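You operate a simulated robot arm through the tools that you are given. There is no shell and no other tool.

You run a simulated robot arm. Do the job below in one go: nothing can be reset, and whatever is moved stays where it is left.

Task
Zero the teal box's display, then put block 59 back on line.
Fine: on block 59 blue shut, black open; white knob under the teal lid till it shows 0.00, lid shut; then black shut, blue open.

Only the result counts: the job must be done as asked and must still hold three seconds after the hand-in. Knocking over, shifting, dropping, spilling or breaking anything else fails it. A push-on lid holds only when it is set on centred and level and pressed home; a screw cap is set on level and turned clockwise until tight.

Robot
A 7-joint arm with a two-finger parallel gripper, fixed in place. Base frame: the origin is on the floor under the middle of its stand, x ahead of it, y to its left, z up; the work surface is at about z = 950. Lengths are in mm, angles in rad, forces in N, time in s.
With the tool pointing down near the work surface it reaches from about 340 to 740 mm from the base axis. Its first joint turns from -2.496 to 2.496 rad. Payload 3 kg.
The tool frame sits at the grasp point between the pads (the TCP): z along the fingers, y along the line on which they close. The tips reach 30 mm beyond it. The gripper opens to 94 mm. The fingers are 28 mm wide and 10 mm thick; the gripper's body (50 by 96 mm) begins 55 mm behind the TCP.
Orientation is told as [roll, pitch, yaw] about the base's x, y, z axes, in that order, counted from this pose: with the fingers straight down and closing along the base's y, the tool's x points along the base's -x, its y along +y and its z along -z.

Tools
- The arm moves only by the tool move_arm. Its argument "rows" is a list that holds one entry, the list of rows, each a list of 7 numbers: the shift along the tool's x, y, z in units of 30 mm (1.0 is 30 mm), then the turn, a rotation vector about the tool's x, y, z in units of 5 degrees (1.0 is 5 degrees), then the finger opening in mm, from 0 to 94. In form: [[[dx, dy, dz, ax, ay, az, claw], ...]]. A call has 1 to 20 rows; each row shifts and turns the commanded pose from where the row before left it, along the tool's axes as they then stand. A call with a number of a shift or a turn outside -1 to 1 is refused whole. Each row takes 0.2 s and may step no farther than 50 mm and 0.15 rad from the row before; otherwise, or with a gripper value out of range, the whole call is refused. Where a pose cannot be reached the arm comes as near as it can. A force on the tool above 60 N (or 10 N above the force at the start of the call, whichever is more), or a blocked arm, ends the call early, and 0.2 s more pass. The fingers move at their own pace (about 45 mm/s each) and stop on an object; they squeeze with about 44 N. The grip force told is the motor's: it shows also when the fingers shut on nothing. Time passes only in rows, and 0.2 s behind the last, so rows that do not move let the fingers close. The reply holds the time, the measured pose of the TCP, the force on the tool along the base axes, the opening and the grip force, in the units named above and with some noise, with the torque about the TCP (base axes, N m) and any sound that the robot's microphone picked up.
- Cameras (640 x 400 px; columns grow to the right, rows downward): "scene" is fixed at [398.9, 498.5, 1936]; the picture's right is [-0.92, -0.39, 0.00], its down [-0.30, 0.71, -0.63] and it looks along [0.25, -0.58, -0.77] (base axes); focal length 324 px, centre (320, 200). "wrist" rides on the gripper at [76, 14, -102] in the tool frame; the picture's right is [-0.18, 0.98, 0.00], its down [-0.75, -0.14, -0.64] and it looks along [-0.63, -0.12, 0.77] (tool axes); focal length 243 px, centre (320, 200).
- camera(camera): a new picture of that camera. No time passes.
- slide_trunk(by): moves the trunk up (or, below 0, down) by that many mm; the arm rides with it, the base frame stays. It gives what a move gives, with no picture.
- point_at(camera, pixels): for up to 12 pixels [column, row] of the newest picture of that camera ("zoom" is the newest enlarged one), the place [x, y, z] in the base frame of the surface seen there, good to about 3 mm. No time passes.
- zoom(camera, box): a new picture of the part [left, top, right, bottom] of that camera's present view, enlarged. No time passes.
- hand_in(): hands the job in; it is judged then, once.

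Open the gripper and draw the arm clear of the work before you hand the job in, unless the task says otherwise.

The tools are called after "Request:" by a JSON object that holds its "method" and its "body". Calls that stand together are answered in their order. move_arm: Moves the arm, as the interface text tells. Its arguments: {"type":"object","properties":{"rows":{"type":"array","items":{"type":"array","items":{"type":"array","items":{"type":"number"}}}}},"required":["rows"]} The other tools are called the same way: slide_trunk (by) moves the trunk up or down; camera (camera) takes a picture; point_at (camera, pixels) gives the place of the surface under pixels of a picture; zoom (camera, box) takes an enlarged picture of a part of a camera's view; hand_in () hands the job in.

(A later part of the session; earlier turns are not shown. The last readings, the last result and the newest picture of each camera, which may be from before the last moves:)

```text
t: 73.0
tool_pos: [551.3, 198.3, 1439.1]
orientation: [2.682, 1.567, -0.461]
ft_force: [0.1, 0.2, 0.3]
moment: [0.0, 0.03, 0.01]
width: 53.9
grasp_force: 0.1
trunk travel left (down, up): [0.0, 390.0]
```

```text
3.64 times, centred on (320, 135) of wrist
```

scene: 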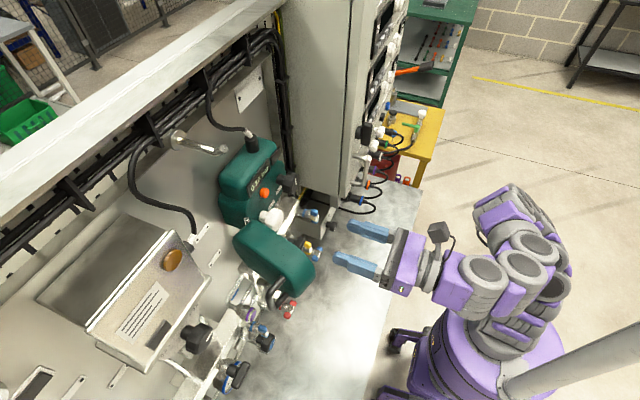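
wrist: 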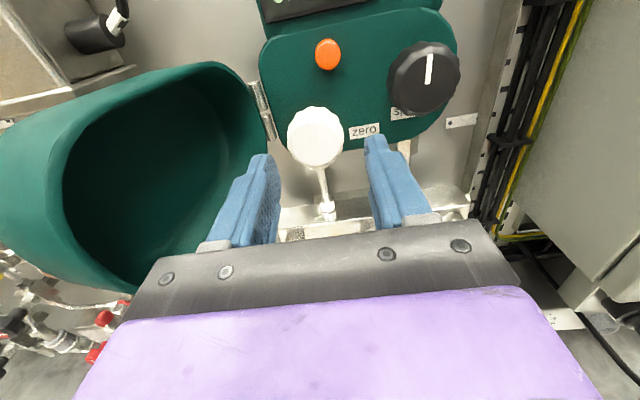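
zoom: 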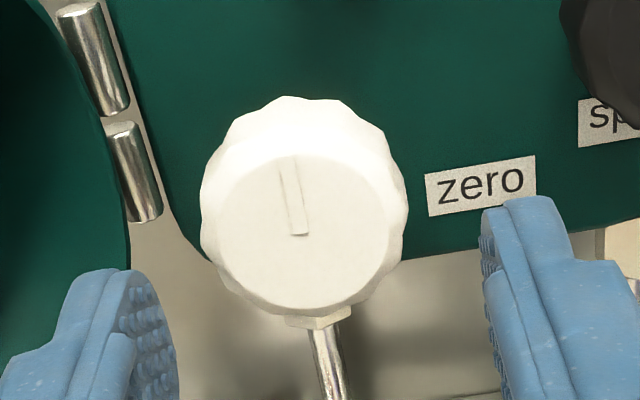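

The knob's centre is (203,1438). I centre on it, advance to x≈596 and close gently.

Request:
{"method": "move_arm", "body": {"rows": [[[-0.03, -0.15, 0.5, 0, 0, 0, 54], [0, 0, 0.5, 0, 0, 0, 54], [0, 0, 0.5, 0, 0, 0, 54], [0, 0, 0, 0, 0, 0, 54]]]}}

Request:
{"method": "camera", "body": {"camera": "wrist"}}

```text
t: 74.0
tool_pos: [598.5, 203.5, 1436.2]
orientation: [2.633, 1.565, -0.509]
ft_force: [0.3, -0.6, 0.3]
moment: [0.0, -0.01, -0.02]
width: 54.0
grasp_force: 0.1
trunk travel left (down, up): [0.0, 390.0]
```

```text
taken
```

wrist: 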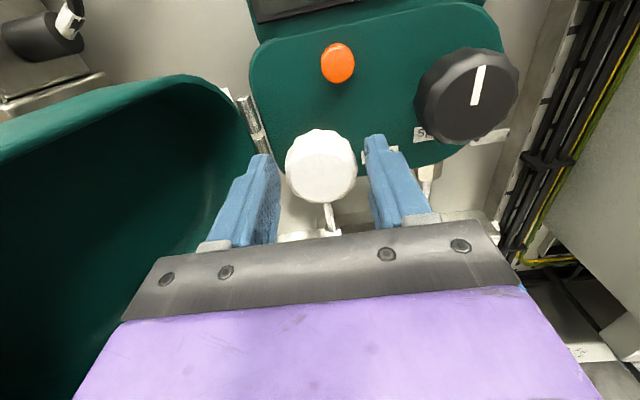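

Centred. I close on the knob.

Request:
{"method": "move_arm", "body": {"rows": [[[0, 0, 0, 0, 0, 0, 44], [0, 0, 0, 0, 0, 0, 36], [0, 0, 0, 0, 0, 0, 30], [0, 0, 0, 0, 0, 0, 30]]]}}

Request:
{"method": "zoom", "body": {"camera": "scene", "box": [220, 140, 320, 220]}}

```text
t: 75.0
tool_pos: [598.6, 203.3, 1436.5]
orientation: [2.642, 1.567, -0.498]
ft_force: [0.0, 0.7, 1.3]
moment: [-0.01, -0.02, -0.02]
width: 41.5
grasp_force: 45.1
trunk travel left (down, up): [0.0, 390.0]
```

```text
5.00 times, centred on (270, 180) of scene
```

zoom: 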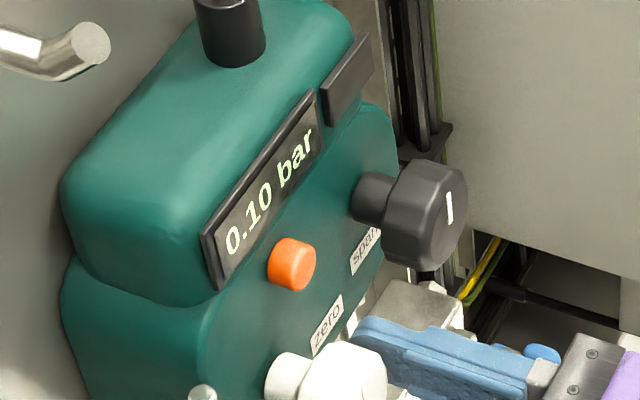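

Gripped (41.5 mm) with negligible force. I turn the knob 10° counter-clockwise and read the display.

Request:
{"method": "move_arm", "body": {"rows": [[[0, 0, 0, 0, 0, -1, 30], [0, 0, 0, 0, 0, -1, 30], [0, 0, 0, 0, 0, 0, 30]]]}}

Request:
{"method": "zoom", "body": {"camera": "scene", "box": [220, 140, 320, 220]}}

```text
t: 75.8
tool_pos: [597.8, 203.4, 1436.7]
orientation: [1.599, 1.392, -1.548]
ft_force: [11.6, 2.2, 8.0]
moment: [-0.01, -0.43, 0.02]
width: 41.4
grasp_force: 44.6
trunk travel left (down, up): [0.0, 390.0]
```

```text
5.00 times, centred on (270, 180) of scene
```

zoom: 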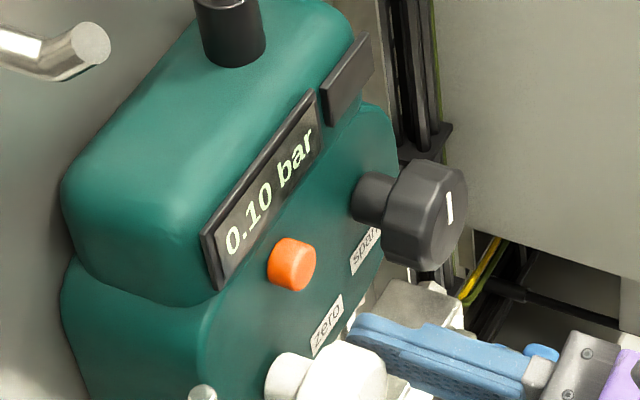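

Still 0.10. I turn 20° more counter-clockwise and read again.

Request:
{"method": "move_arm", "body": {"rows": [[[0.02, 0, 0.03, 0, 0, -1, 30], [0, 0, 0, 0, 0, -1, 30], [0, 0, 0, 0, 0, -1, 30], [0, 0, 0, 0, 0, -1, 30], [0, 0, 0, 0, 0, 0, 30]]]}}

Request:
{"method": "zoom", "body": {"camera": "scene", "box": [220, 140, 320, 220]}}

Request:
{"method": "camera", "body": {"camera": "wrist"}}

```text
t: 77.0
tool_pos: [597.9, 203.4, 1435.6]
orientation: [1.576, 1.044, -1.566]
ft_force: [20.2, 4.1, 9.8]
moment: [-0.03, -0.52, 0.31]
width: 41.2
grasp_force: 45.4
trunk travel left (down, up): [0.0, 390.0]
```

```text
5.00 times, centred on (270, 180) of scene
```

zoom: 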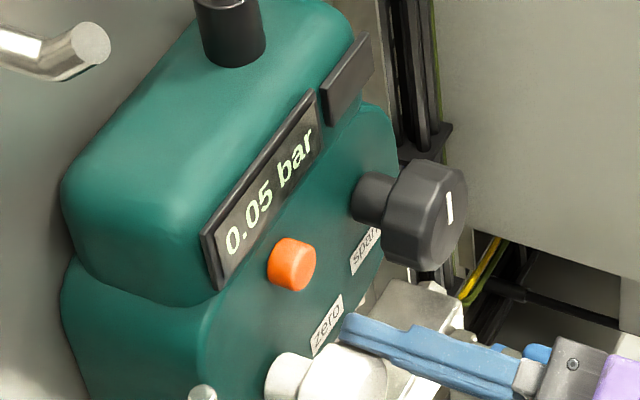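

```text
taken
```

wrist: 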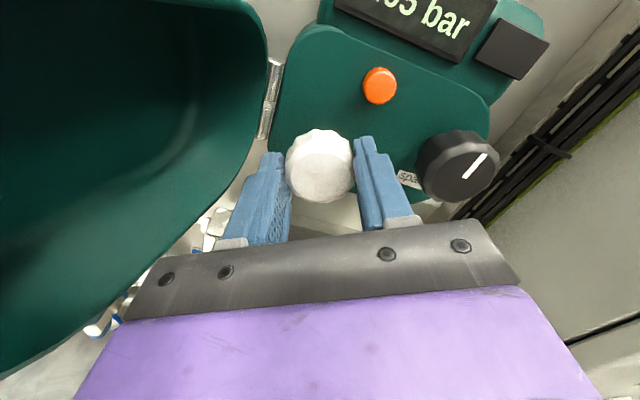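

Counter-clockwise lowers it: now 0.05. I relieve the x force slightly and wait a moment to see whether the reading is settled.

Request:
{"method": "move_arm", "body": {"rows": [[[0.02, 0, 0.04, 0, 0, 0, 30], [0, 0, 0, 0, 0, 0, 30]]]}}

Request:
{"method": "zoom", "body": {"camera": "scene", "box": [240, 165, 290, 200]}}

```text
t: 77.6
tool_pos: [597.4, 204.2, 1436.2]
orientation: [1.57, 1.044, -1.572]
ft_force: [0.7, -1.2, -11.8]
moment: [0.02, 0.37, 0.43]
width: 41.5
grasp_force: 45.1
trunk travel left (down, up): [0.0, 390.0]
```

```text
11.43 times, centred on (265, 182) of scene
```

zoom: 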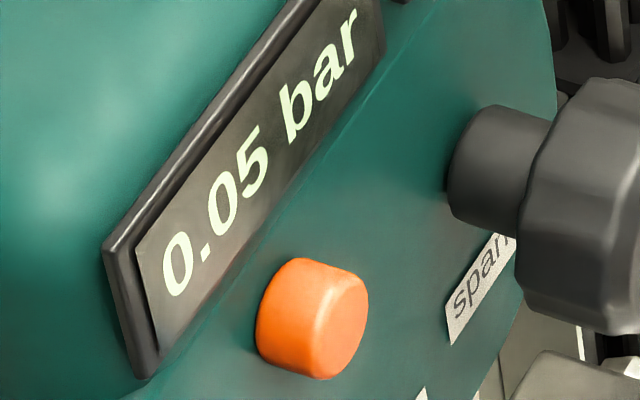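

Steady at 0.05. I turn 10° more counter-clockwise and read.

Request:
{"method": "move_arm", "body": {"rows": [[[-0.015, 0, 0, 0, 0, -1, 30], [0, 0, 0, 0, 0, -1, 30], [0, 0, 0, 0, 0, 0, 30]]]}}

Request:
{"method": "zoom", "body": {"camera": "scene", "box": [240, 165, 290, 200]}}

```text
t: 78.4
tool_pos: [597.3, 204.9, 1436.5]
orientation: [1.575, 0.87, -1.568]
ft_force: [-2.7, -3.1, -16.4]
moment: [-0.02, 0.25, 0.07]
width: 41.2
grasp_force: 45.3
trunk travel left (down, up): [0.0, 390.0]
```

```text
11.43 times, centred on (265, 182) of scene
```

zoom: 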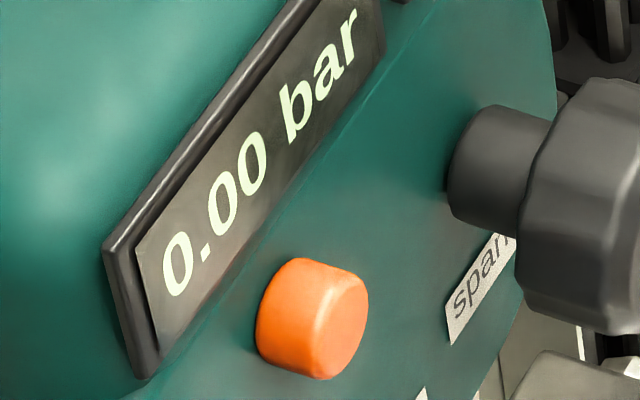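

It reads 0.00 after 40°. To find the middle of the 0.00 band I turn a further 5° and check.

Request:
{"method": "move_arm", "body": {"rows": [[[-0.02, -0.015, 0, 0, 0, -1, 30], [0, 0, 0, 0, 0, 0, 30]]]}}

Request:
{"method": "zoom", "body": {"camera": "scene", "box": [240, 165, 290, 200]}}

```text
t: 79.0
tool_pos: [598.1, 204.0, 1436.5]
orientation: [1.575, 0.781, -1.568]
ft_force: [-2.0, -1.6, -14.1]
moment: [-0.04, 0.37, -0.29]
width: 41.2
grasp_force: 44.6
trunk travel left (down, up): [0.0, 390.0]
```

```text
11.43 times, centred on (265, 182) of scene
```

zoom: 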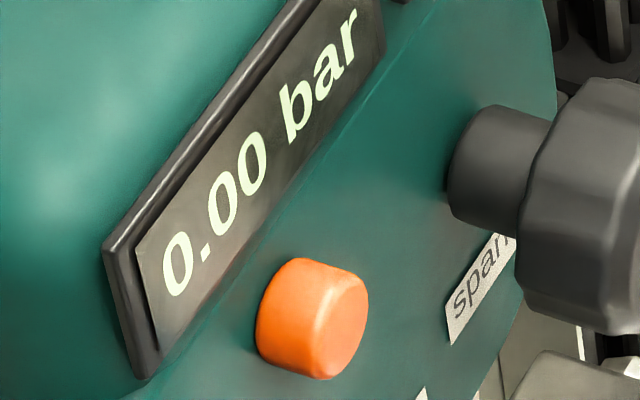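

Still 0.00 at 45°. I try another 5° to find the band's far edge.

Request:
{"method": "move_arm", "body": {"rows": [[[0, 0, 0, 0, 0, -1, 30], [0, 0, 0, 0, 0, 0, 30]]]}}

Request:
{"method": "zoom", "body": {"camera": "scene", "box": [240, 165, 290, 200]}}

```text
t: 79.6
tool_pos: [599.3, 204.1, 1435.9]
orientation: [1.576, 0.694, -1.566]
ft_force: [3.2, 0.8, -3.4]
moment: [-0.02, 0.25, -0.32]
width: 41.2
grasp_force: 45.3
trunk travel left (down, up): [0.0, 390.0]
```

```text
11.43 times, centred on (265, 182) of scene
```

zoom: 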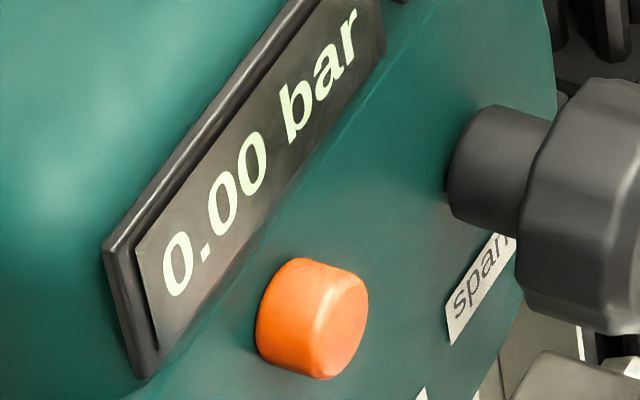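

Still 0.00 at 50°. One more 5° step to locate the edge.

Request:
{"method": "move_arm", "body": {"rows": [[[0, 0, 0, 0, 0, -1, 30], [0, 0, 0, 0, 0, 0, 30]]]}}

Request:
{"method": "zoom", "body": {"camera": "scene", "box": [240, 165, 290, 200]}}

```text
t: 80.2
tool_pos: [597.9, 205.1, 1436.1]
orientation: [1.575, 0.608, -1.568]
ft_force: [-0.9, 1.3, -10.6]
moment: [0.02, 0.15, 0.64]
width: 41.4
grasp_force: 45.2
trunk travel left (down, up): [0.0, 390.0]
```

```text
11.43 times, centred on (265, 182) of scene
```

zoom: 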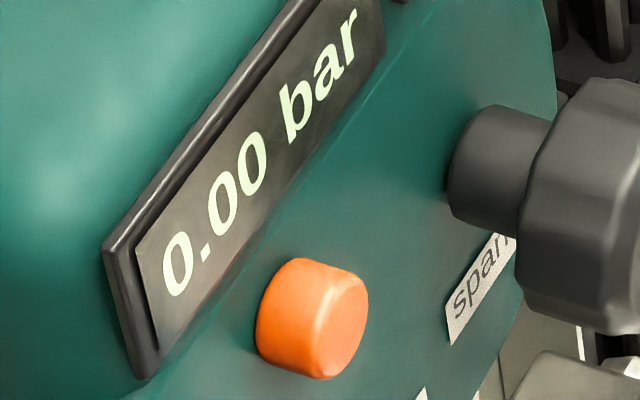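

Still 0.00 at 55°; the camera is getting near the lid edge, so I stop here and go back 5° to 50°, the likely middle of the band, then release.

Request:
{"method": "move_arm", "body": {"rows": [[[0, 0, 0, 0, 0, 1, 30], [0, 0, 0, 0, 0, 0, 30], [0, 0, 0, 0, 0, 0, 30]]]}}

Request:
{"method": "zoom", "body": {"camera": "scene", "box": [220, 140, 348, 260]}}

Request:
{"method": "camera", "body": {"camera": "wrist"}}

```text
t: 81.0
tool_pos: [598.3, 204.4, 1436.1]
orientation: [1.576, 0.697, -1.57]
ft_force: [-6.2, 2.5, -17.1]
moment: [0.03, 0.52, 0.14]
width: 41.4
grasp_force: 45.4
trunk travel left (down, up): [0.0, 390.0]
```

```text
3.33 times, centred on (284, 200) of scene
```

zoom: 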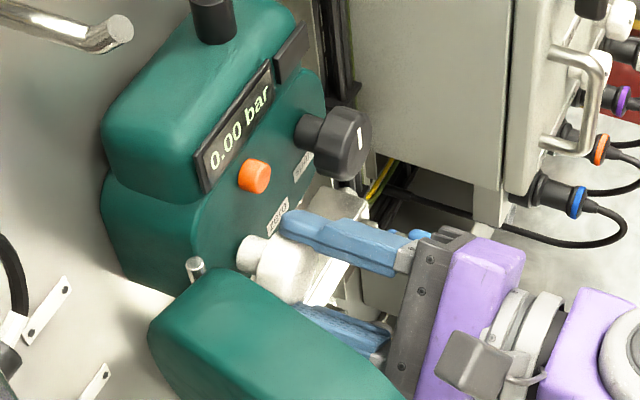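

```text
taken
```

wrist: 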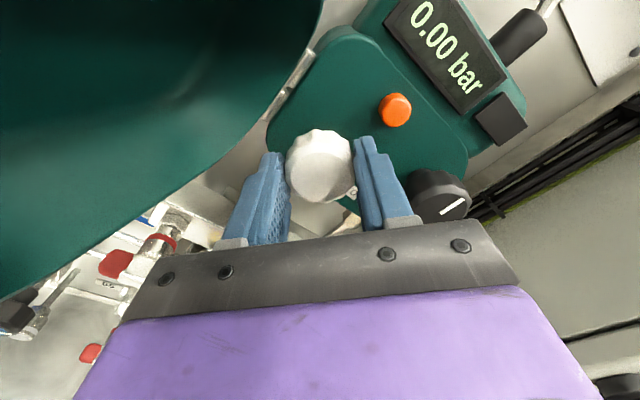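

It reads 0.00 with the knob at 50°. I relieve the small load, open, and draw straight back.

Request:
{"method": "move_arm", "body": {"rows": [[[-0.02, -0.025, 0, 0, 0, 0, 30], [0, 0, 0, 0, 0, 0, 52], [0, 0, 0, 0, 0, 0, 52], [0, 0, -0.7, 0, 0, 0, 52], [0, 0, -0.9, 0, 0, 0, 52], [0, 0, -0.9, 0, 0, 0, 52], [0, 0, -0.9, 0, 0, 0, 52], [0, 0, 0, 0, 0, 0, 52]]]}}

Request:
{"method": "zoom", "body": {"camera": "scene", "box": [220, 140, 348, 260]}}

Request:
{"method": "camera", "body": {"camera": "wrist"}}

```text
t: 82.8
tool_pos: [496.9, 202.5, 1434.0]
orientation: [1.576, 0.697, -1.569]
ft_force: [0.3, 0.0, 0.0]
moment: [0.0, 0.04, 0.02]
width: 52.1
grasp_force: 0.0
trunk travel left (down, up): [0.0, 390.0]
```

```text
3.33 times, centred on (284, 200) of scene
```

zoom: 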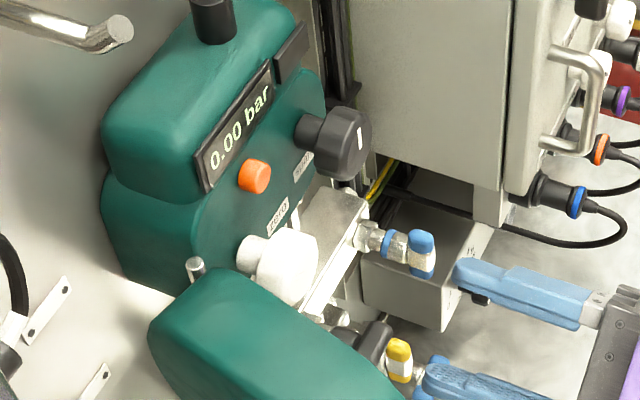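

```text
taken
```

wrist: 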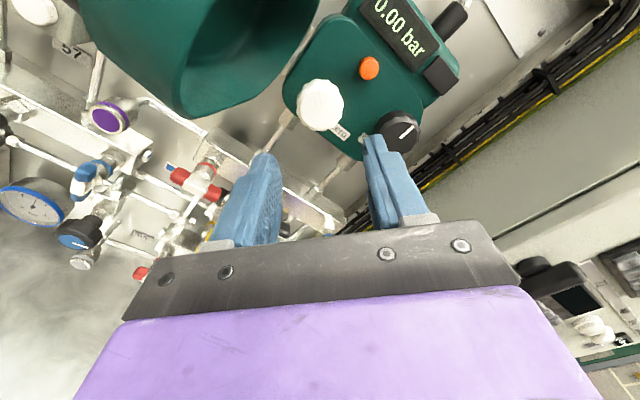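

Released; the display holds 0.00. Now to close the lid: I retreat to x≈458, spin back to camera-on-top and narrow the fingers to 22 mm.

Request:
{"method": "move_arm", "body": {"rows": [[[0, 0, -0.65, 0, 0, 0, 40], [0, 0, -0.65, 0, 0, 1, 22], [0, 0, 0, 0, 0, 1, 22], [0, 0, 0, 0, 0, 1, 22], [0, 0, 0, 0, 0, 1, 22], [0, 0, 0, 0, 0, 1, 22], [0, 0, 0, 0, 0, 1, 22], [0, 0, 0, 0, 0, 1, 22], [0, 0, 0, 0, 0, 1, 22], [0, 0, 0, 0, 0, 1, 22], [0, 0, 0, 0, 0, 1, 22], [0, 0, 0, 0, 0, 0, 22]]]}}

Request:
{"method": "camera", "body": {"camera": "wrist"}}

```text
t: 85.4
tool_pos: [456.7, 203.5, 1435.6]
orientation: [2.941, 1.565, -0.198]
ft_force: [0.9, -0.9, 0.6]
moment: [0.01, 0.0, 0.05]
width: 22.0
grasp_force: 0.1
trunk travel left (down, up): [0.0, 390.0]
```

```text
taken
```

wrist: 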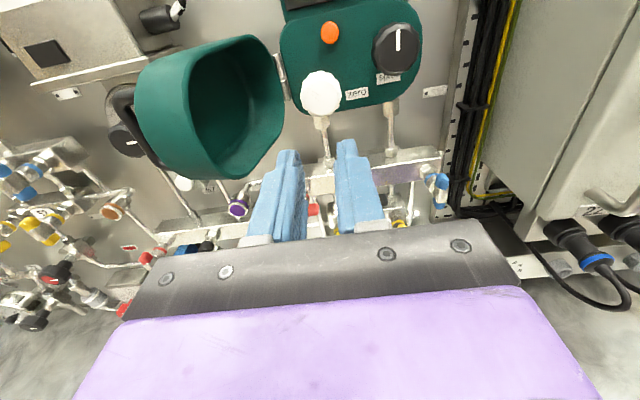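

I cross to the handle's side (y≈353, z≈1455) at x≈457.

Request:
{"method": "move_arm", "body": {"rows": [[[0.13, -1, 0, 0, 0, 0, 22], [0.13, -1, 0, 0, 0, 0, 22], [0.13, -1, 0, 0, 0, 0, 22], [0.13, -1, 0, 0, 0, 0, 22], [0.13, -1, 0, 0, 0, 0, 22], [0, 0, 0, 0, 0, 0, 22]]]}}

Request:
{"method": "camera", "body": {"camera": "wrist"}}

```text
t: 86.8
tool_pos: [459.9, 353.4, 1453.6]
orientation: [2.749, 1.567, -0.394]
ft_force: [-0.4, -0.2, -0.6]
moment: [0.03, -0.04, 0.03]
width: 22.0
grasp_force: 0.0
trunk travel left (down, up): [0.0, 390.0]
```

```text
taken
```

wrist: 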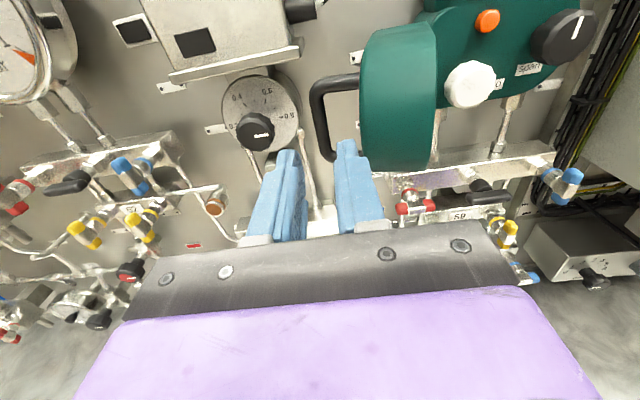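

The handle bar is at (320,120), centred. I measure it before advancing.

Request:
{"method": "point_at", "body": {"camera": "wrist", "pixels": [[316, 100], [320, 120], [325, 145], [315, 120], [362, 110], [362, 140]]}}

```text
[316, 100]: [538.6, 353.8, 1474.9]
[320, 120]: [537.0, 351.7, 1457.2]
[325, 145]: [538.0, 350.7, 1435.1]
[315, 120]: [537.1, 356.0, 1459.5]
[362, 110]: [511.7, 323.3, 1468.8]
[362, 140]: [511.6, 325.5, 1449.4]
```

Bar centre ≈ (542,352.5). I advance to x≈536 and close.

Request:
{"method": "move_arm", "body": {"rows": [[[0, 0.03, 0.65, 0, 0, 0, 22], [0, 0, 0.65, 0, 0, 0, 22], [0, 0, 0.65, 0, 0, 0, 22], [0, 0, 0.58, 0, 0, 0, 22], [0, 0, 0, 0, 0, 0, 22], [0, 0, 0, 0, 0, 0, 5], [0, 0, 0, 0, 0, 0, 5]]]}}

Request:
{"method": "camera", "body": {"camera": "wrist"}}

```text
t: 88.4
tool_pos: [533.5, 353.2, 1455.5]
orientation: [2.885, 1.567, -0.256]
ft_force: [0.4, 0.3, 1.2]
moment: [0.98, 0.18, 0.07]
width: 11.1
grasp_force: 37.9
trunk travel left (down, up): [0.0, 390.0]
```

```text
taken
```

wrist: 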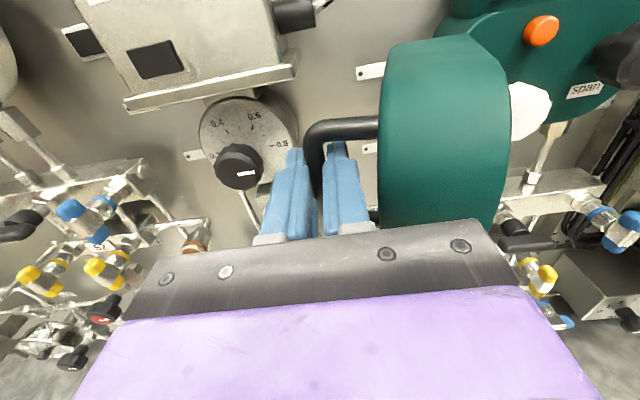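

Gripped at (533.5,353.2). I retrace the arc (circle centre ≈ (632,243), R≈148) toward closed, first to the half-way.

Request:
{"method": "move_arm", "body": {"rows": [[[0, 0.282, -0.252, 0, 0, 0, 5], [0, 0.282, -0.252, 0, 0, 0, 5], [0, 0.282, -0.252, 0, 0, 0, 5], [0, 0.38, -0.198, 0, 0, 0, 5], [0, 0.38, -0.198, 0, 0, 0, 5], [0, 0.38, -0.198, 0, 0, 0, 5], [0, 0.419, -0.092, 0, 0, 0, 5], [0, 0.419, -0.092, 0, 0, 0, 5], [0, 0.419, -0.092, 0, 0, 0, 5], [0, 0, 0, 0, 0, 0, 5]]]}}

Request:
{"method": "zoom", "body": {"camera": "scene", "box": [210, 130, 370, 260]}}

```text
t: 90.6
tool_pos: [484.5, 252.9, 1456.0]
orientation: [3.133, 1.568, -0.012]
ft_force: [13.1, -1.4, 13.2]
moment: [1.27, -0.04, -0.1]
width: 11.0
grasp_force: 44.6
trunk travel left (down, up): [0.0, 390.0]
```

```text
3.08 times, centred on (290, 195) of scene
```

zoom: 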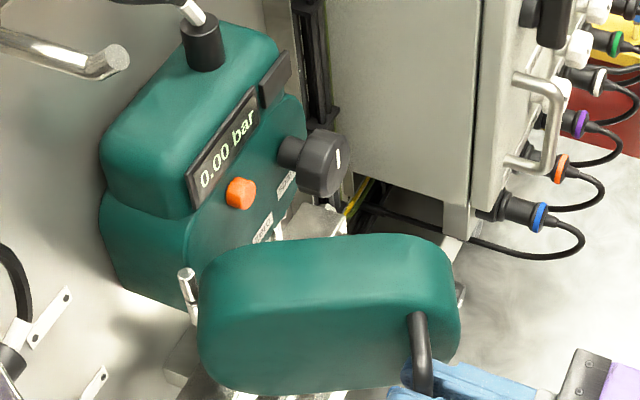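

Closing smoothly. I continue to near-closed.

Request:
{"method": "move_arm", "body": {"rows": [[[0, 0.429, 0.05, 0, 0, 0, 5], [0, 0.429, 0.018, 0, 0, 0, 5], [0, 0.429, 0.018, 0, 0, 0, 5], [0, 0.409, 0.13, 0, 0, 0, 5], [0, 0.409, 0.13, 0, 0, 0, 5], [0, 0.409, 0.13, 0, 0, 0, 5], [0, 0.362, 0.23, 0, 0, 0, 5], [0, 0.362, 0.23, 0, 0, 0, 5], [0, 0.362, 0.23, 0, 0, 0, 5], [0, 0, 0, 0, 0, 0, 5]]]}}

Request:
{"method": "zoom", "body": {"camera": "scene", "box": [210, 130, 370, 260]}}

```text
t: 92.8
tool_pos: [520.6, 147.4, 1455.1]
orientation: [1.286, 1.567, -1.854]
ft_force: [-3.5, -2.7, -24.1]
moment: [0.87, 0.29, -0.02]
width: 10.3
grasp_force: 44.6
trunk travel left (down, up): [0.0, 390.0]
```

```text
3.08 times, centred on (290, 195) of scene
```

zoom: 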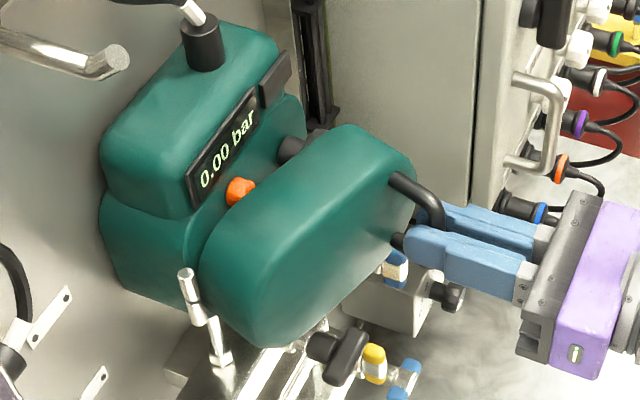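

Nearly shut. I relieve z by ~1.5 mm and complete the arc.

Request:
{"method": "move_arm", "body": {"rows": [[[-0.05, 0.303, 0.29, 0, 0, 0, 5], [0, 0.303, 0.29, 0, 0, 0, 5], [0, 0.218, 0.307, 0, 0, 0, 5], [0, 0.218, 0.307, 0, 0, 0, 5], [0, 0, 0, 0, 0, 0, 5]]]}}

Request:
{"method": "zoom", "body": {"camera": "scene", "box": [210, 130, 370, 260]}}

Request:
{"method": "camera", "body": {"camera": "wrist"}}

```text
t: 94.0
tool_pos: [554.8, 117.5, 1455.1]
orientation: [2.771, 1.562, -0.371]
ft_force: [-0.3, 4.9, 9.6]
moment: [0.24, -0.32, 0.06]
width: 10.4
grasp_force: 44.5
trunk travel left (down, up): [0.0, 390.0]
```

```text
3.08 times, centred on (290, 195) of scene
```

zoom: 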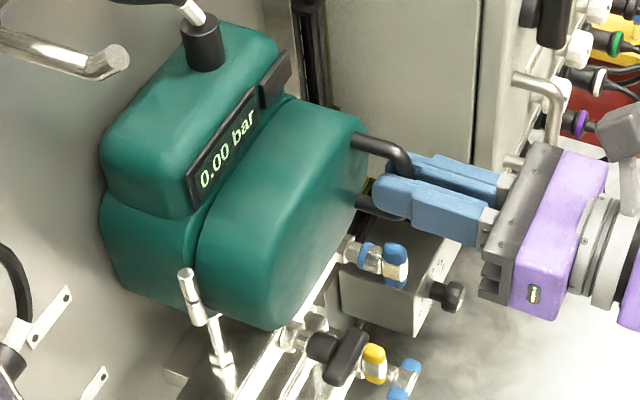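

```text
taken
```

wrist: 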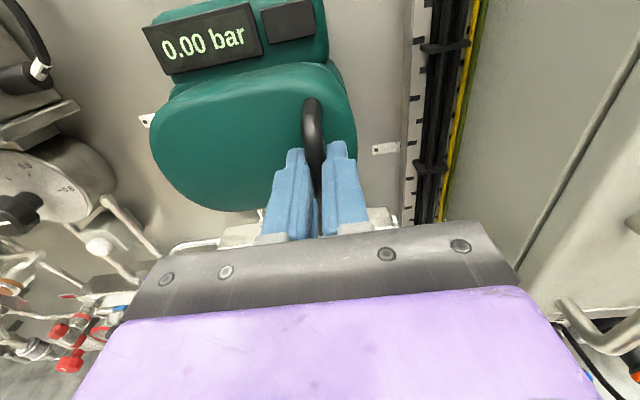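

It looks almost shut. I push along the tangent in small steps until I feel resistance.

Request:
{"method": "move_arm", "body": {"rows": [[[0, 0.05, 0.08, 0, 0, 0, 5], [0, 0.05, 0.08, 0, 0, 0, 5], [0, 0, 0, 0, 0, 0, 5]]]}}

Request:
{"method": "camera", "body": {"camera": "wrist"}}

Request:
{"method": "point_at", "body": {"camera": "wrist", "pixels": [[345, 110], [340, 130], [260, 130], [190, 130], [300, 130], [330, 95]]}}

```text
t: 94.8
tool_pos: [555.5, 117.7, 1454.4]
orientation: [2.395, 1.566, -0.745]
ft_force: [-23.2, 9.8, -13.3]
moment: [0.37, -0.01, 0.23]
width: 10.4
grasp_force: 44.6
trunk travel left (down, up): [0.0, 390.0]
```

```text
taken
```

wrist: 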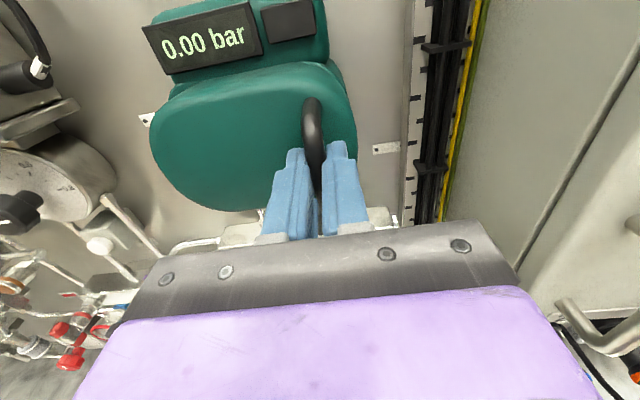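

```text
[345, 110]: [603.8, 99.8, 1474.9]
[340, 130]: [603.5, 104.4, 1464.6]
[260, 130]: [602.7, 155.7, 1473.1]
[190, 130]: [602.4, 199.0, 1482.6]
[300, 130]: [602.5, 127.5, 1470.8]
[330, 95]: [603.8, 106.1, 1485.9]
```

All points lie at x≈603 and 23 N resists: the lid is shut. I open the fingers and draw back, then check that it stays shut.

Request:
{"method": "move_arm", "body": {"rows": [[[0, -0.03, -0.04, 0, 0, 0, 5], [0, 0, 0, 0, 0, 0, 20], [0, 0, 0, 0, 0, 0, 40], [0, 0, 0, 0, 0, 0, 40], [0, 0, -0.6, 0, 0, 0, 40], [0, 0, -0.8, 0, 0, 0, 40], [0, 0, -0.5, 0, 0, 0, 40], [0, 0, 0, 0, 0, 0, 40]]]}}

Request:
{"method": "camera", "body": {"camera": "wrist"}}

Request:
{"method": "zoom", "body": {"camera": "scene", "box": [210, 130, 370, 260]}}

```text
t: 96.6
tool_pos: [501.7, 114.2, 1453.5]
orientation: [2.834, 1.566, -0.307]
ft_force: [0.4, -0.4, 0.5]
moment: [-0.02, 0.0, -0.04]
width: 40.2
grasp_force: 0.0
trunk travel left (down, up): [0.0, 390.0]
```

```text
taken
```

wrist: 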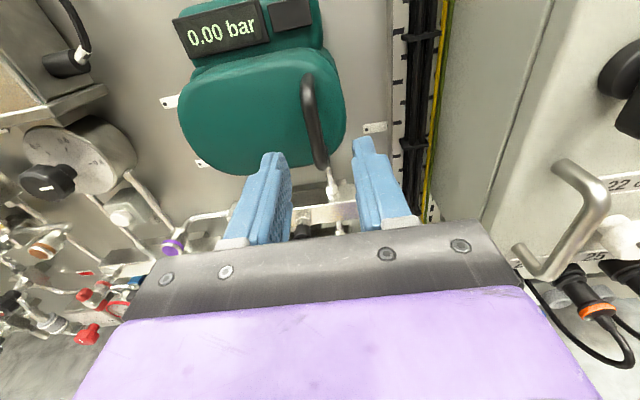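

```text
3.08 times, centred on (290, 195) of scene
```

zoom: 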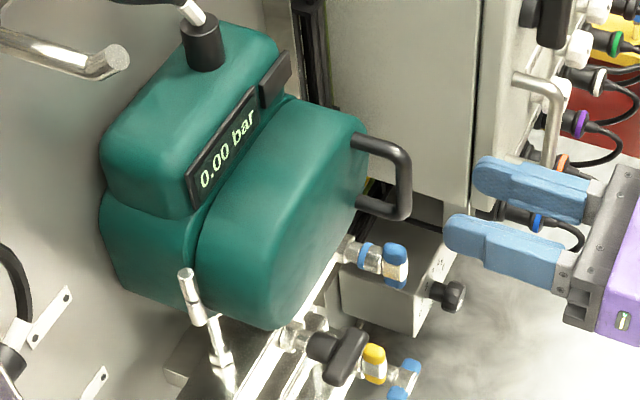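

The lid stays shut and the display reads 0.00. I verify lid depths once more.

Request:
{"method": "point_at", "body": {"camera": "wrist", "pixels": [[335, 100], [280, 100], [200, 110], [310, 130], [250, 70], [310, 120]]}}

```text
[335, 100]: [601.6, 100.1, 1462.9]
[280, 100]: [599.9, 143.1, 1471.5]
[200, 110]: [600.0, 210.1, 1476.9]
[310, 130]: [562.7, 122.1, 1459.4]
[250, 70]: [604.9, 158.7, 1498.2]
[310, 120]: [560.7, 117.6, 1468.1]
```

Flush as originally. Next: shut black. I move to (500,166,1420) and spin −90°.

Request:
{"method": "move_arm", "body": {"rows": [[[-0.6, -0.85, 0, 0, 0, 0, 50], [-0.55, -0.85, 0, 0, 0, 0, 50], [0, 0, 0, 0, 0, -1, 50], [0, 0, 0, 0, 0, -1, 50], [0, 0, 0, 0, 0, -1, 50], [0, 0, 0, 0, 0, -1, 50], [0, 0, 0, 0, 0, -1, 50], [0, 0, 0, 0, 0, -1, 50], [0, 0, 0, 0, 0, -1, 50], [0, 0, 0, 0, 0, -1, 50], [0, 0, 0, 0, 0, -1, 50], [0, 0, 0, 0, 0, -1, 50], [0, 0, 0, 0, 0, -1, 50], [0, 0, 0, 0, 0, -1, 50], [0, 0, 0, 0, 0, -1, 50], [0, 0, 0, 0, 0, -1, 50], [0, 0, 0, 0, 0, -1, 50], [0, 0, 0, 0, 0, -1, 50], [0, 0, 0, 0, 0, -1, 50], [0, 0, 0, 0, 0, -1, 50]]]}}

```text
t: 100.8
tool_pos: [499.9, 165.0, 1418.2]
orientation: [1.576, -0.003, -1.57]
ft_force: [0.6, 0.1, -0.2]
moment: [0.01, -0.03, -0.01]
width: 50.2
grasp_force: 0.1
trunk travel left (down, up): [0.0, 390.0]
```

Exact at φ=90. I descend to z≈1301 at x≈513 in front of the black paddle.

Request:
{"method": "move_arm", "body": {"rows": [[[0, -0.975, 0.11, 0, 0, 0, 50], [0, -0.975, 0.11, 0, 0, 0, 50], [0, -0.975, 0.11, 0, 0, 0, 50], [0, -0.975, 0.11, 0, 0, 0, 50], [0, 0, 0, 0, 0, 0, 50]]]}}

Request:
{"method": "camera", "body": {"camera": "wrist"}}

```text
t: 102.0
tool_pos: [513.4, 162.3, 1301.2]
orientation: [1.577, -0.002, -1.572]
ft_force: [0.1, 0.2, 0.7]
moment: [0.02, -0.01, -0.05]
width: 50.0
grasp_force: 0.1
trunk travel left (down, up): [0.0, 390.0]
```

```text
taken
```

wrist: 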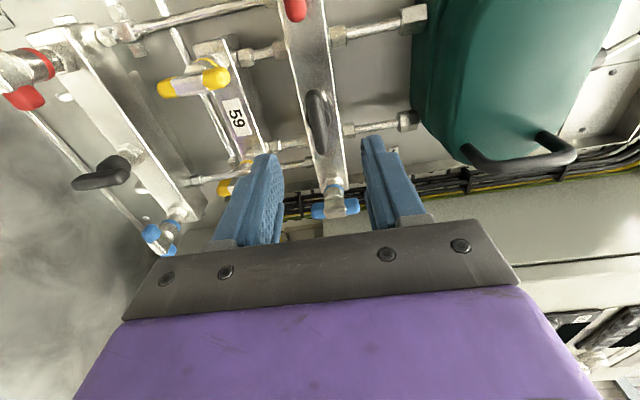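

Request:
{"method": "point_at", "body": {"camera": "wrist", "pixels": [[313, 95], [318, 120], [324, 150], [311, 122], [326, 122], [335, 205], [318, 208], [350, 205]]}}

Request:
{"method": "zoom", "body": {"camera": "wrist", "box": [260, 70, 400, 230]}}

```text
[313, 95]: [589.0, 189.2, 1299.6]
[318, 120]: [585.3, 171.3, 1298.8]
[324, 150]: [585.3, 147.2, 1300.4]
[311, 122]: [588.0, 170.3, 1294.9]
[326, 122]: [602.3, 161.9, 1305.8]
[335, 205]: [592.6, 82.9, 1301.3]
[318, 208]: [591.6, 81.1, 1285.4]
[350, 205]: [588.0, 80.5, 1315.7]
```

```text
2.50 times, centred on (330, 150) of wrist
```

zoom: 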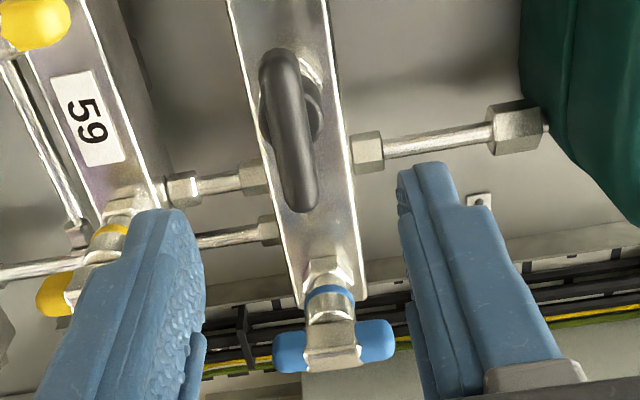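

The paddle is horizontal, centre ≈ (y 166, z 1300). I advance to x≈571 and close on it.

Request:
{"method": "move_arm", "body": {"rows": [[[0.12, -0.03, 0.64, 0, 0, 0, 50], [0, 0, 0.64, 0, 0, 0, 50], [0, 0, 0.64, 0, 0, 0, 50], [0, 0, 0, 0, 0, 0, 50], [0, 0, 0, 0, 0, 0, 25], [0, 0, 0, 0, 0, 0, 5], [0, 0, 0, 0, 0, 0, 5], [0, 0, 0, 0, 0, 0, 5]]]}}

Request:
{"method": "camera", "body": {"camera": "wrist"}}

```text
t: 103.8
tool_pos: [574.4, 167.3, 1299.5]
orientation: [1.57, -0.002, -1.569]
ft_force: [-6.1, -1.6, -18.8]
moment: [0.34, 0.46, -0.16]
width: 11.8
grasp_force: 40.5
trunk travel left (down, up): [0.0, 390.0]
```

```text
taken
```

wrist: 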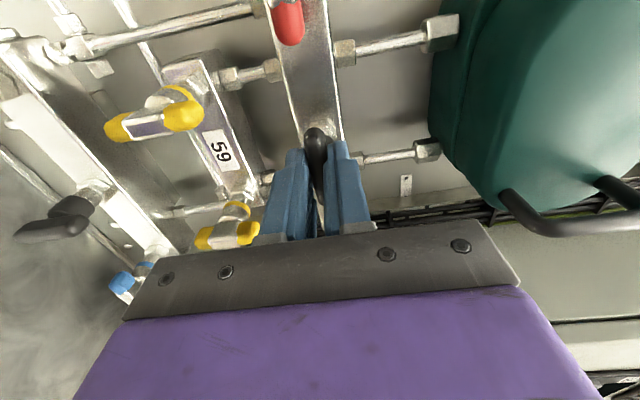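

Gripped. I relieve z, then turn clockwise 20° to begin shutting black.

Request:
{"method": "move_arm", "body": {"rows": [[[-0.03, -0.05, -0.02, 0, 0, 0, 5], [0, 0, 0, 0, 0, 1, 5], [0, 0, 0, 0, 0, 1, 5], [0, 0, 0, 0, 0, 1, 5], [0, 0, 0, 0, 0, 1, 5], [0, 0, 0, 0, 0, 0, 5]]]}}

```text
t: 105.2
tool_pos: [572.5, 167.0, 1301.2]
orientation: [1.576, 0.348, -1.571]
ft_force: [8.9, 6.1, -4.8]
moment: [0.05, 0.89, -1.06]
width: 11.5
grasp_force: 45.5
trunk travel left (down, up): [0.0, 390.0]
```

It follows freely. I continue 25° more.

Request:
{"method": "move_arm", "body": {"rows": [[[0, 0, 0, 0, 0, 1, 5], [0, 0, 0, 0, 0, 1, 5], [0, 0, 0, 0, 0, 1, 5], [0, 0, 0, 0, 0, 1, 5], [0, 0, 0, 0, 0, 1, 5], [0, 0, 0, 0, 0, 0, 5]]]}}

```text
t: 106.6
tool_pos: [573.4, 166.7, 1301.3]
orientation: [1.582, 0.783, -1.568]
ft_force: [26.0, 5.5, 28.1]
moment: [-0.02, -0.25, 0.51]
width: 11.8
grasp_force: 45.1
trunk travel left (down, up): [0.0, 390.0]
```

I relieve +1.3 mm z, +1 mm x and continue 20°.

Request:
{"method": "move_arm", "body": {"rows": [[[0.03, 0.03, 0.035, 0, 0, 0, 5], [0, 0, 0, 0, 0, 1, 5], [0, 0, 0, 0, 0, 1, 5], [0, 0, 0, 0, 0, 1, 5], [0, 0, 0, 0, 0, 1, 5], [0, 0, 0, 0, 0, 0, 5]]]}}

```text
t: 108.0
tool_pos: [572.8, 165.2, 1301.4]
orientation: [1.581, 1.135, -1.559]
ft_force: [8.9, 0.2, 19.6]
moment: [0.05, 0.29, -0.14]
width: 11.7
grasp_force: 44.9
trunk travel left (down, up): [0.0, 390.0]
```

Continuing the last 25°.

Request:
{"method": "move_arm", "body": {"rows": [[[0.03, 0.012, 0.01, 0, 0, 0, 5], [0, 0, 0, 0, 0, 1, 5], [0, 0, 0, 0, 0, 1, 5], [0, 0, 0, 0, 0, 1, 5], [0, 0, 0, 0, 0, 0, 5]]]}}

```text
t: 109.2
tool_pos: [573.2, 165.3, 1301.9]
orientation: [1.588, 1.396, -1.554]
ft_force: [-5.7, -2.4, -2.2]
moment: [0.04, -0.89, 0.16]
width: 12.0
grasp_force: 45.4
trunk travel left (down, up): [0.0, 390.0]
```

Request:
{"method": "move_arm", "body": {"rows": [[[0, 0, 0, 0, 0, 1, 5], [0, 0, 0, 0, 0, 1, 5], [0, 0, 0, 0, 0, 0.5, 5], [0, 0, 0, 0, 0, 0, 5]]]}}

Request:
{"method": "camera", "body": {"camera": "wrist"}}

```text
t: 110.2
tool_pos: [572.8, 165.9, 1302.2]
orientation: [-1.654, 1.526, 1.489]
ft_force: [-10.9, -6.5, -9.2]
moment: [-1.31, -0.23, -0.16]
width: 12.9
grasp_force: 45.2
trunk travel left (down, up): [0.0, 390.0]
```

```text
taken
```

wrist: 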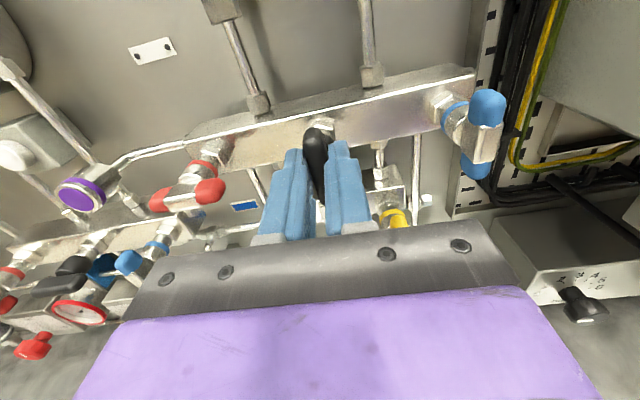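

The stop is reached (−1.31 N m). I undo 2.5°, release and retreat.

Request:
{"method": "move_arm", "body": {"rows": [[[0, 0, 0, 0, 0, -0.5, 5], [0, 0, 0, 0, 0, 0, 5], [0, 0, 0, 0, 0, 0, 25], [0, 0, 0, 0, 0, 0, 50], [0, 0, 0, 0, 0, 0, 50], [0, 0, -0.9, 0, 0, 0, 50], [0, 0, -0.9, 0, 0, 0, 50], [0, 0, 0, 0, 0, 0, 50]]]}}

Request:
{"method": "camera", "body": {"camera": "wrist"}}

Request:
{"method": "zoom", "body": {"camera": "scene", "box": [210, 130, 370, 260]}}

```text
t: 112.0
tool_pos: [517.9, 166.0, 1301.1]
orientation: [2.717, 1.566, -0.425]
ft_force: [-0.2, -0.2, -0.3]
moment: [-0.02, -0.01, -0.02]
width: 50.3
grasp_force: 0.0
trunk travel left (down, up): [0.0, 390.0]
```

```text
taken
```

wrist: 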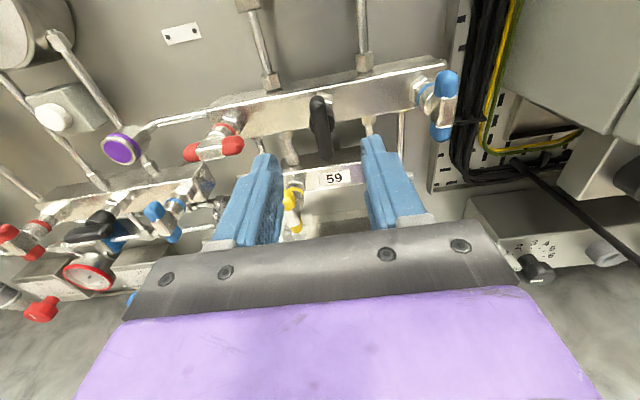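

```text
3.08 times, centred on (290, 195) of scene
```

zoom: 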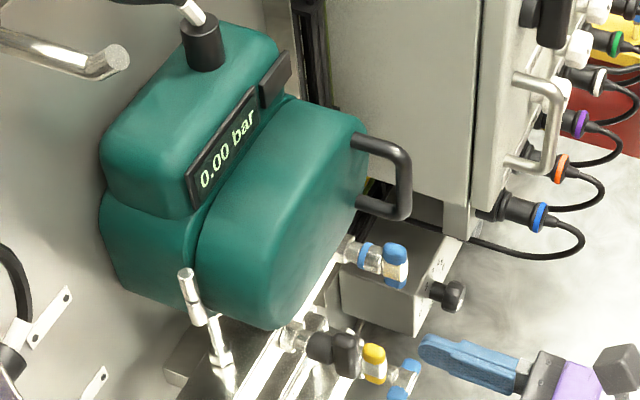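

Black is vertical (shut). Now blue: I shift to y≈76 in front of its vertical handle.

Request:
{"method": "move_arm", "body": {"rows": [[[0, 1, 0.1, 0, 0, 0, 50], [0, 1, 0.1, 0, 0, 0, 50], [0, 1, 0, 0, 0, 0, 50], [0, 0, 0, 0, 0, 0, 50], [0, 0, 0, 0, 0, 0, 50]]]}}

Request:
{"method": "camera", "body": {"camera": "wrist"}}

```text
t: 113.2
tool_pos: [526.9, 77.2, 1302.9]
orientation: [2.678, 1.567, -0.462]
ft_force: [-0.3, 0.2, 0.1]
moment: [0.01, 0.01, 0.02]
width: 50.1
grasp_force: 0.0
trunk travel left (down, up): [0.0, 390.0]
```

```text
taken
```

wrist: 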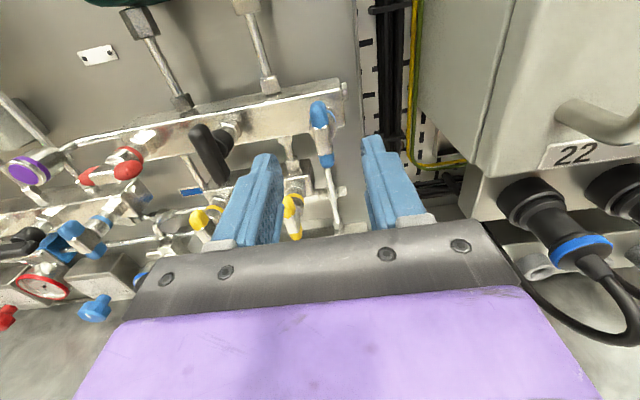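

Request:
{"method": "point_at", "body": {"camera": "wrist", "pixels": [[318, 108], [321, 130], [326, 158], [314, 118], [325, 118], [316, 135], [330, 135]]}}

Request:
{"method": "zoom", "body": {"camera": "wrist", "box": [260, 80, 390, 190]}}

```text
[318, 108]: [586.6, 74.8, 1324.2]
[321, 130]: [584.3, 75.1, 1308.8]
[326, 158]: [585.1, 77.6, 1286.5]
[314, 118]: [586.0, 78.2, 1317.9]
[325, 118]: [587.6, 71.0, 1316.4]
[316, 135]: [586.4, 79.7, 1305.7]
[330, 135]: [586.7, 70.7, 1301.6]
```

```text
3.64 times, centred on (325, 135) of wrist
```

zoom: 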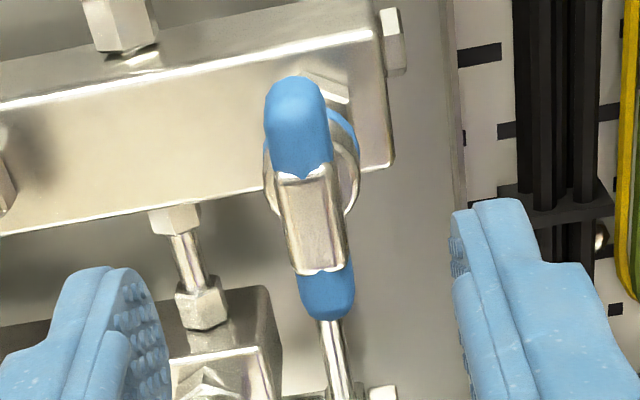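

Blue bar centre ≈ (y 75.3, z 1302). I advance to x≈572 and close on it.

Request:
{"method": "move_arm", "body": {"rows": [[[-0.03, 0.06, 0.5, 0, 0, 0, 50], [0, 0, 0.5, 0, 0, 0, 50], [0, 0, 0.48, 0, 0, 0, 50], [0, 0, 0, 0, 0, 0, 50], [0, 0, 0, 0, 0, 0, 25], [0, 0, 0, 0, 0, 0, 5], [0, 0, 0, 0, 0, 0, 5], [0, 0, 0, 0, 0, 0, 5]]]}}

Request:
{"method": "camera", "body": {"camera": "wrist"}}

```text
t: 115.0
tool_pos: [571.5, 73.7, 1302.3]
orientation: [2.694, 1.565, -0.45]
ft_force: [0.2, 1.4, 0.6]
moment: [0.05, -0.03, 0.09]
width: 11.8
grasp_force: 44.0
trunk travel left (down, up): [0.0, 390.0]
```

```text
taken
```

wrist: 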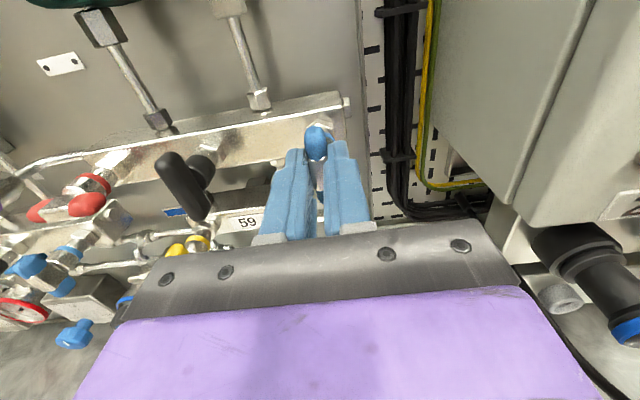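

Gripped with tiny forces. I turn counter-clockwise 20° to begin opening blue.

Request:
{"method": "move_arm", "body": {"rows": [[[0, 0, 0, 0, 0, -1, 5], [0, 0, 0, 0, 0, -1, 5], [0, 0, 0, 0, 0, -1, 5], [0, 0, 0, 0, 0, 0, 5]]]}}

```text
t: 116.0
tool_pos: [569.8, 76.0, 1301.4]
orientation: [1.59, 1.306, -1.556]
ft_force: [9.4, 3.5, 5.1]
moment: [-0.02, -0.86, 0.33]
width: 11.7
grasp_force: 45.4
trunk travel left (down, up): [0.0, 390.0]
```

Turning freely; continuing 25°.

Request:
{"method": "move_arm", "body": {"rows": [[[0, 0, 0.03, 0, 0, -1, 5], [0, 0, 0, 0, 0, -1, 5], [0, 0, 0, 0, 0, -1, 5], [0, 0, 0, 0, 0, -1, 5], [0, 0, 0, 0, 0, -1, 5], [0, 0, 0, 0, 0, 0, 5]]]}}

```text
t: 117.4
tool_pos: [572.4, 76.3, 1301.4]
orientation: [1.576, 0.869, -1.563]
ft_force: [6.7, 8.2, 10.7]
moment: [0.04, -1.06, 1.08]
width: 11.9
grasp_force: 44.8
trunk travel left (down, up): [0.0, 390.0]
```

Request:
{"method": "move_arm", "body": {"rows": [[[0.02, 0, 0, 0, 0, -1, 5], [0, 0, 0, 0, 0, -1, 5], [0, 0, 0, 0, 0, -1, 5], [0, 0, 0, 0, 0, -1, 5], [0, 0, 0, 0, 0, -1, 5], [0, 0, 0, 0, 0, 0, 5]]]}}

```text
t: 118.8
tool_pos: [570.4, 77.7, 1300.3]
orientation: [1.573, 0.432, -1.57]
ft_force: [-9.5, 6.0, -14.9]
moment: [0.01, 0.43, 0.23]
width: 11.8
grasp_force: 45.0
trunk travel left (down, up): [0.0, 390.0]
```

I continue the last 25°, watching for the stop.

Request:
{"method": "move_arm", "body": {"rows": [[[0, -0.025, 0, 0, 0, -1, 5], [0, 0, 0, 0, 0, -1, 5], [0, 0, 0, 0, 0, -1, 5], [0, 0, 0, 0, 0, -1, 5], [0, 0, 0, 0, 0, 0, 5]]]}}

```text
t: 120.0
tool_pos: [570.5, 77.3, 1301.2]
orientation: [1.572, 0.085, -1.57]
ft_force: [-17.0, 1.1, -35.3]
moment: [0.1, 0.87, 0.38]
width: 11.5
grasp_force: 44.8
trunk travel left (down, up): [0.0, 390.0]
```

I relieve z by ~2 mm, then turn the last 5° plus a little to feel the stop.

Request:
{"method": "move_arm", "body": {"rows": [[[0, -0.06, -0.025, 0, 0, 0, 5], [0, 0, 0, 0, 0, -1, 5], [0, 0, 0, 0, 0, -0.5, 5], [0, 0, 0, 0, 0, 0, 5]]]}}

Request:
{"method": "camera", "body": {"camera": "wrist"}}

```text
t: 121.0
tool_pos: [571.0, 76.5, 1298.7]
orientation: [1.574, -0.047, -1.572]
ft_force: [-0.6, 5.6, -19.1]
moment: [1.34, 0.81, -0.1]
width: 12.9
grasp_force: 45.2
trunk travel left (down, up): [0.0, 390.0]
```

```text
taken
```

wrist: 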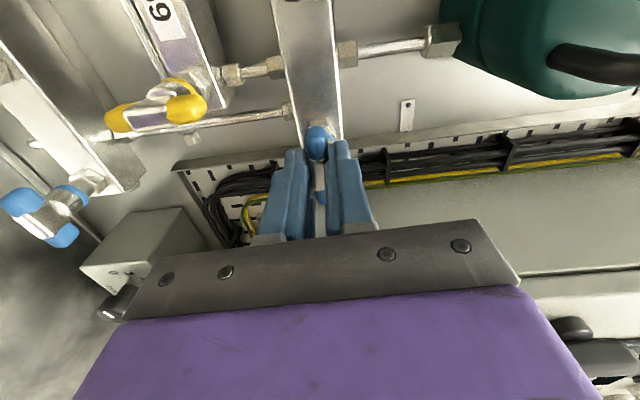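

Stop reached (1.34 N m): blue is fully open. I undo 2.5°, release and retreat.

Request:
{"method": "move_arm", "body": {"rows": [[[0, 0, 0, 0, 0, 0.5, 5], [0, 0, 0, 0, 0, 0, 5], [0, 0, 0, 0, 0, 0, 25], [0, 0, 0, 0, 0, 0, 50], [0, 0, 0, 0, 0, 0, 50], [0, 0, -0.9, 0, 0, 0, 50], [0, 0, -0.9, 0, 0, 0, 50], [0, 0, 0, 0, 0, 0, 50]]]}}

Request:
{"method": "camera", "body": {"camera": "wrist"}}

Request:
{"method": "zoom", "body": {"camera": "scene", "box": [210, 130, 370, 260]}}

```text
t: 122.8
tool_pos: [515.3, 76.2, 1297.5]
orientation: [1.575, -0.002, -1.573]
ft_force: [-0.3, 0.0, 0.0]
moment: [-0.01, -0.02, 0.03]
width: 50.0
grasp_force: 0.1
trunk travel left (down, up): [0.0, 390.0]
```

```text
taken
```

wrist: 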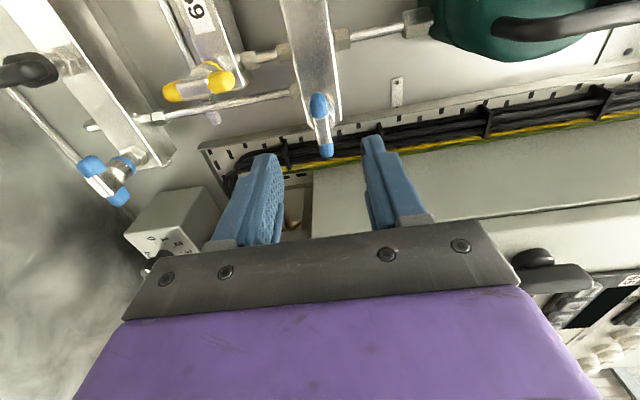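

```text
3.08 times, centred on (290, 195) of scene
```

zoom: 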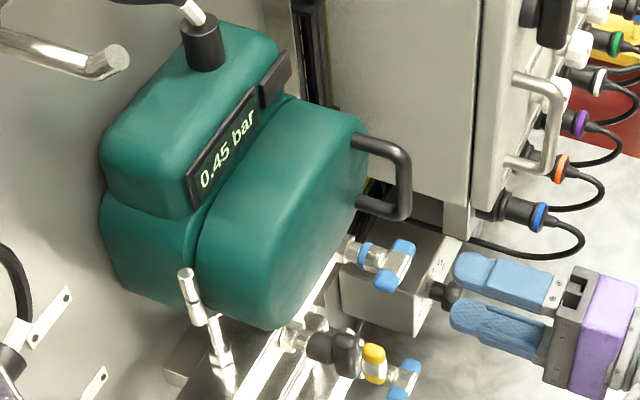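

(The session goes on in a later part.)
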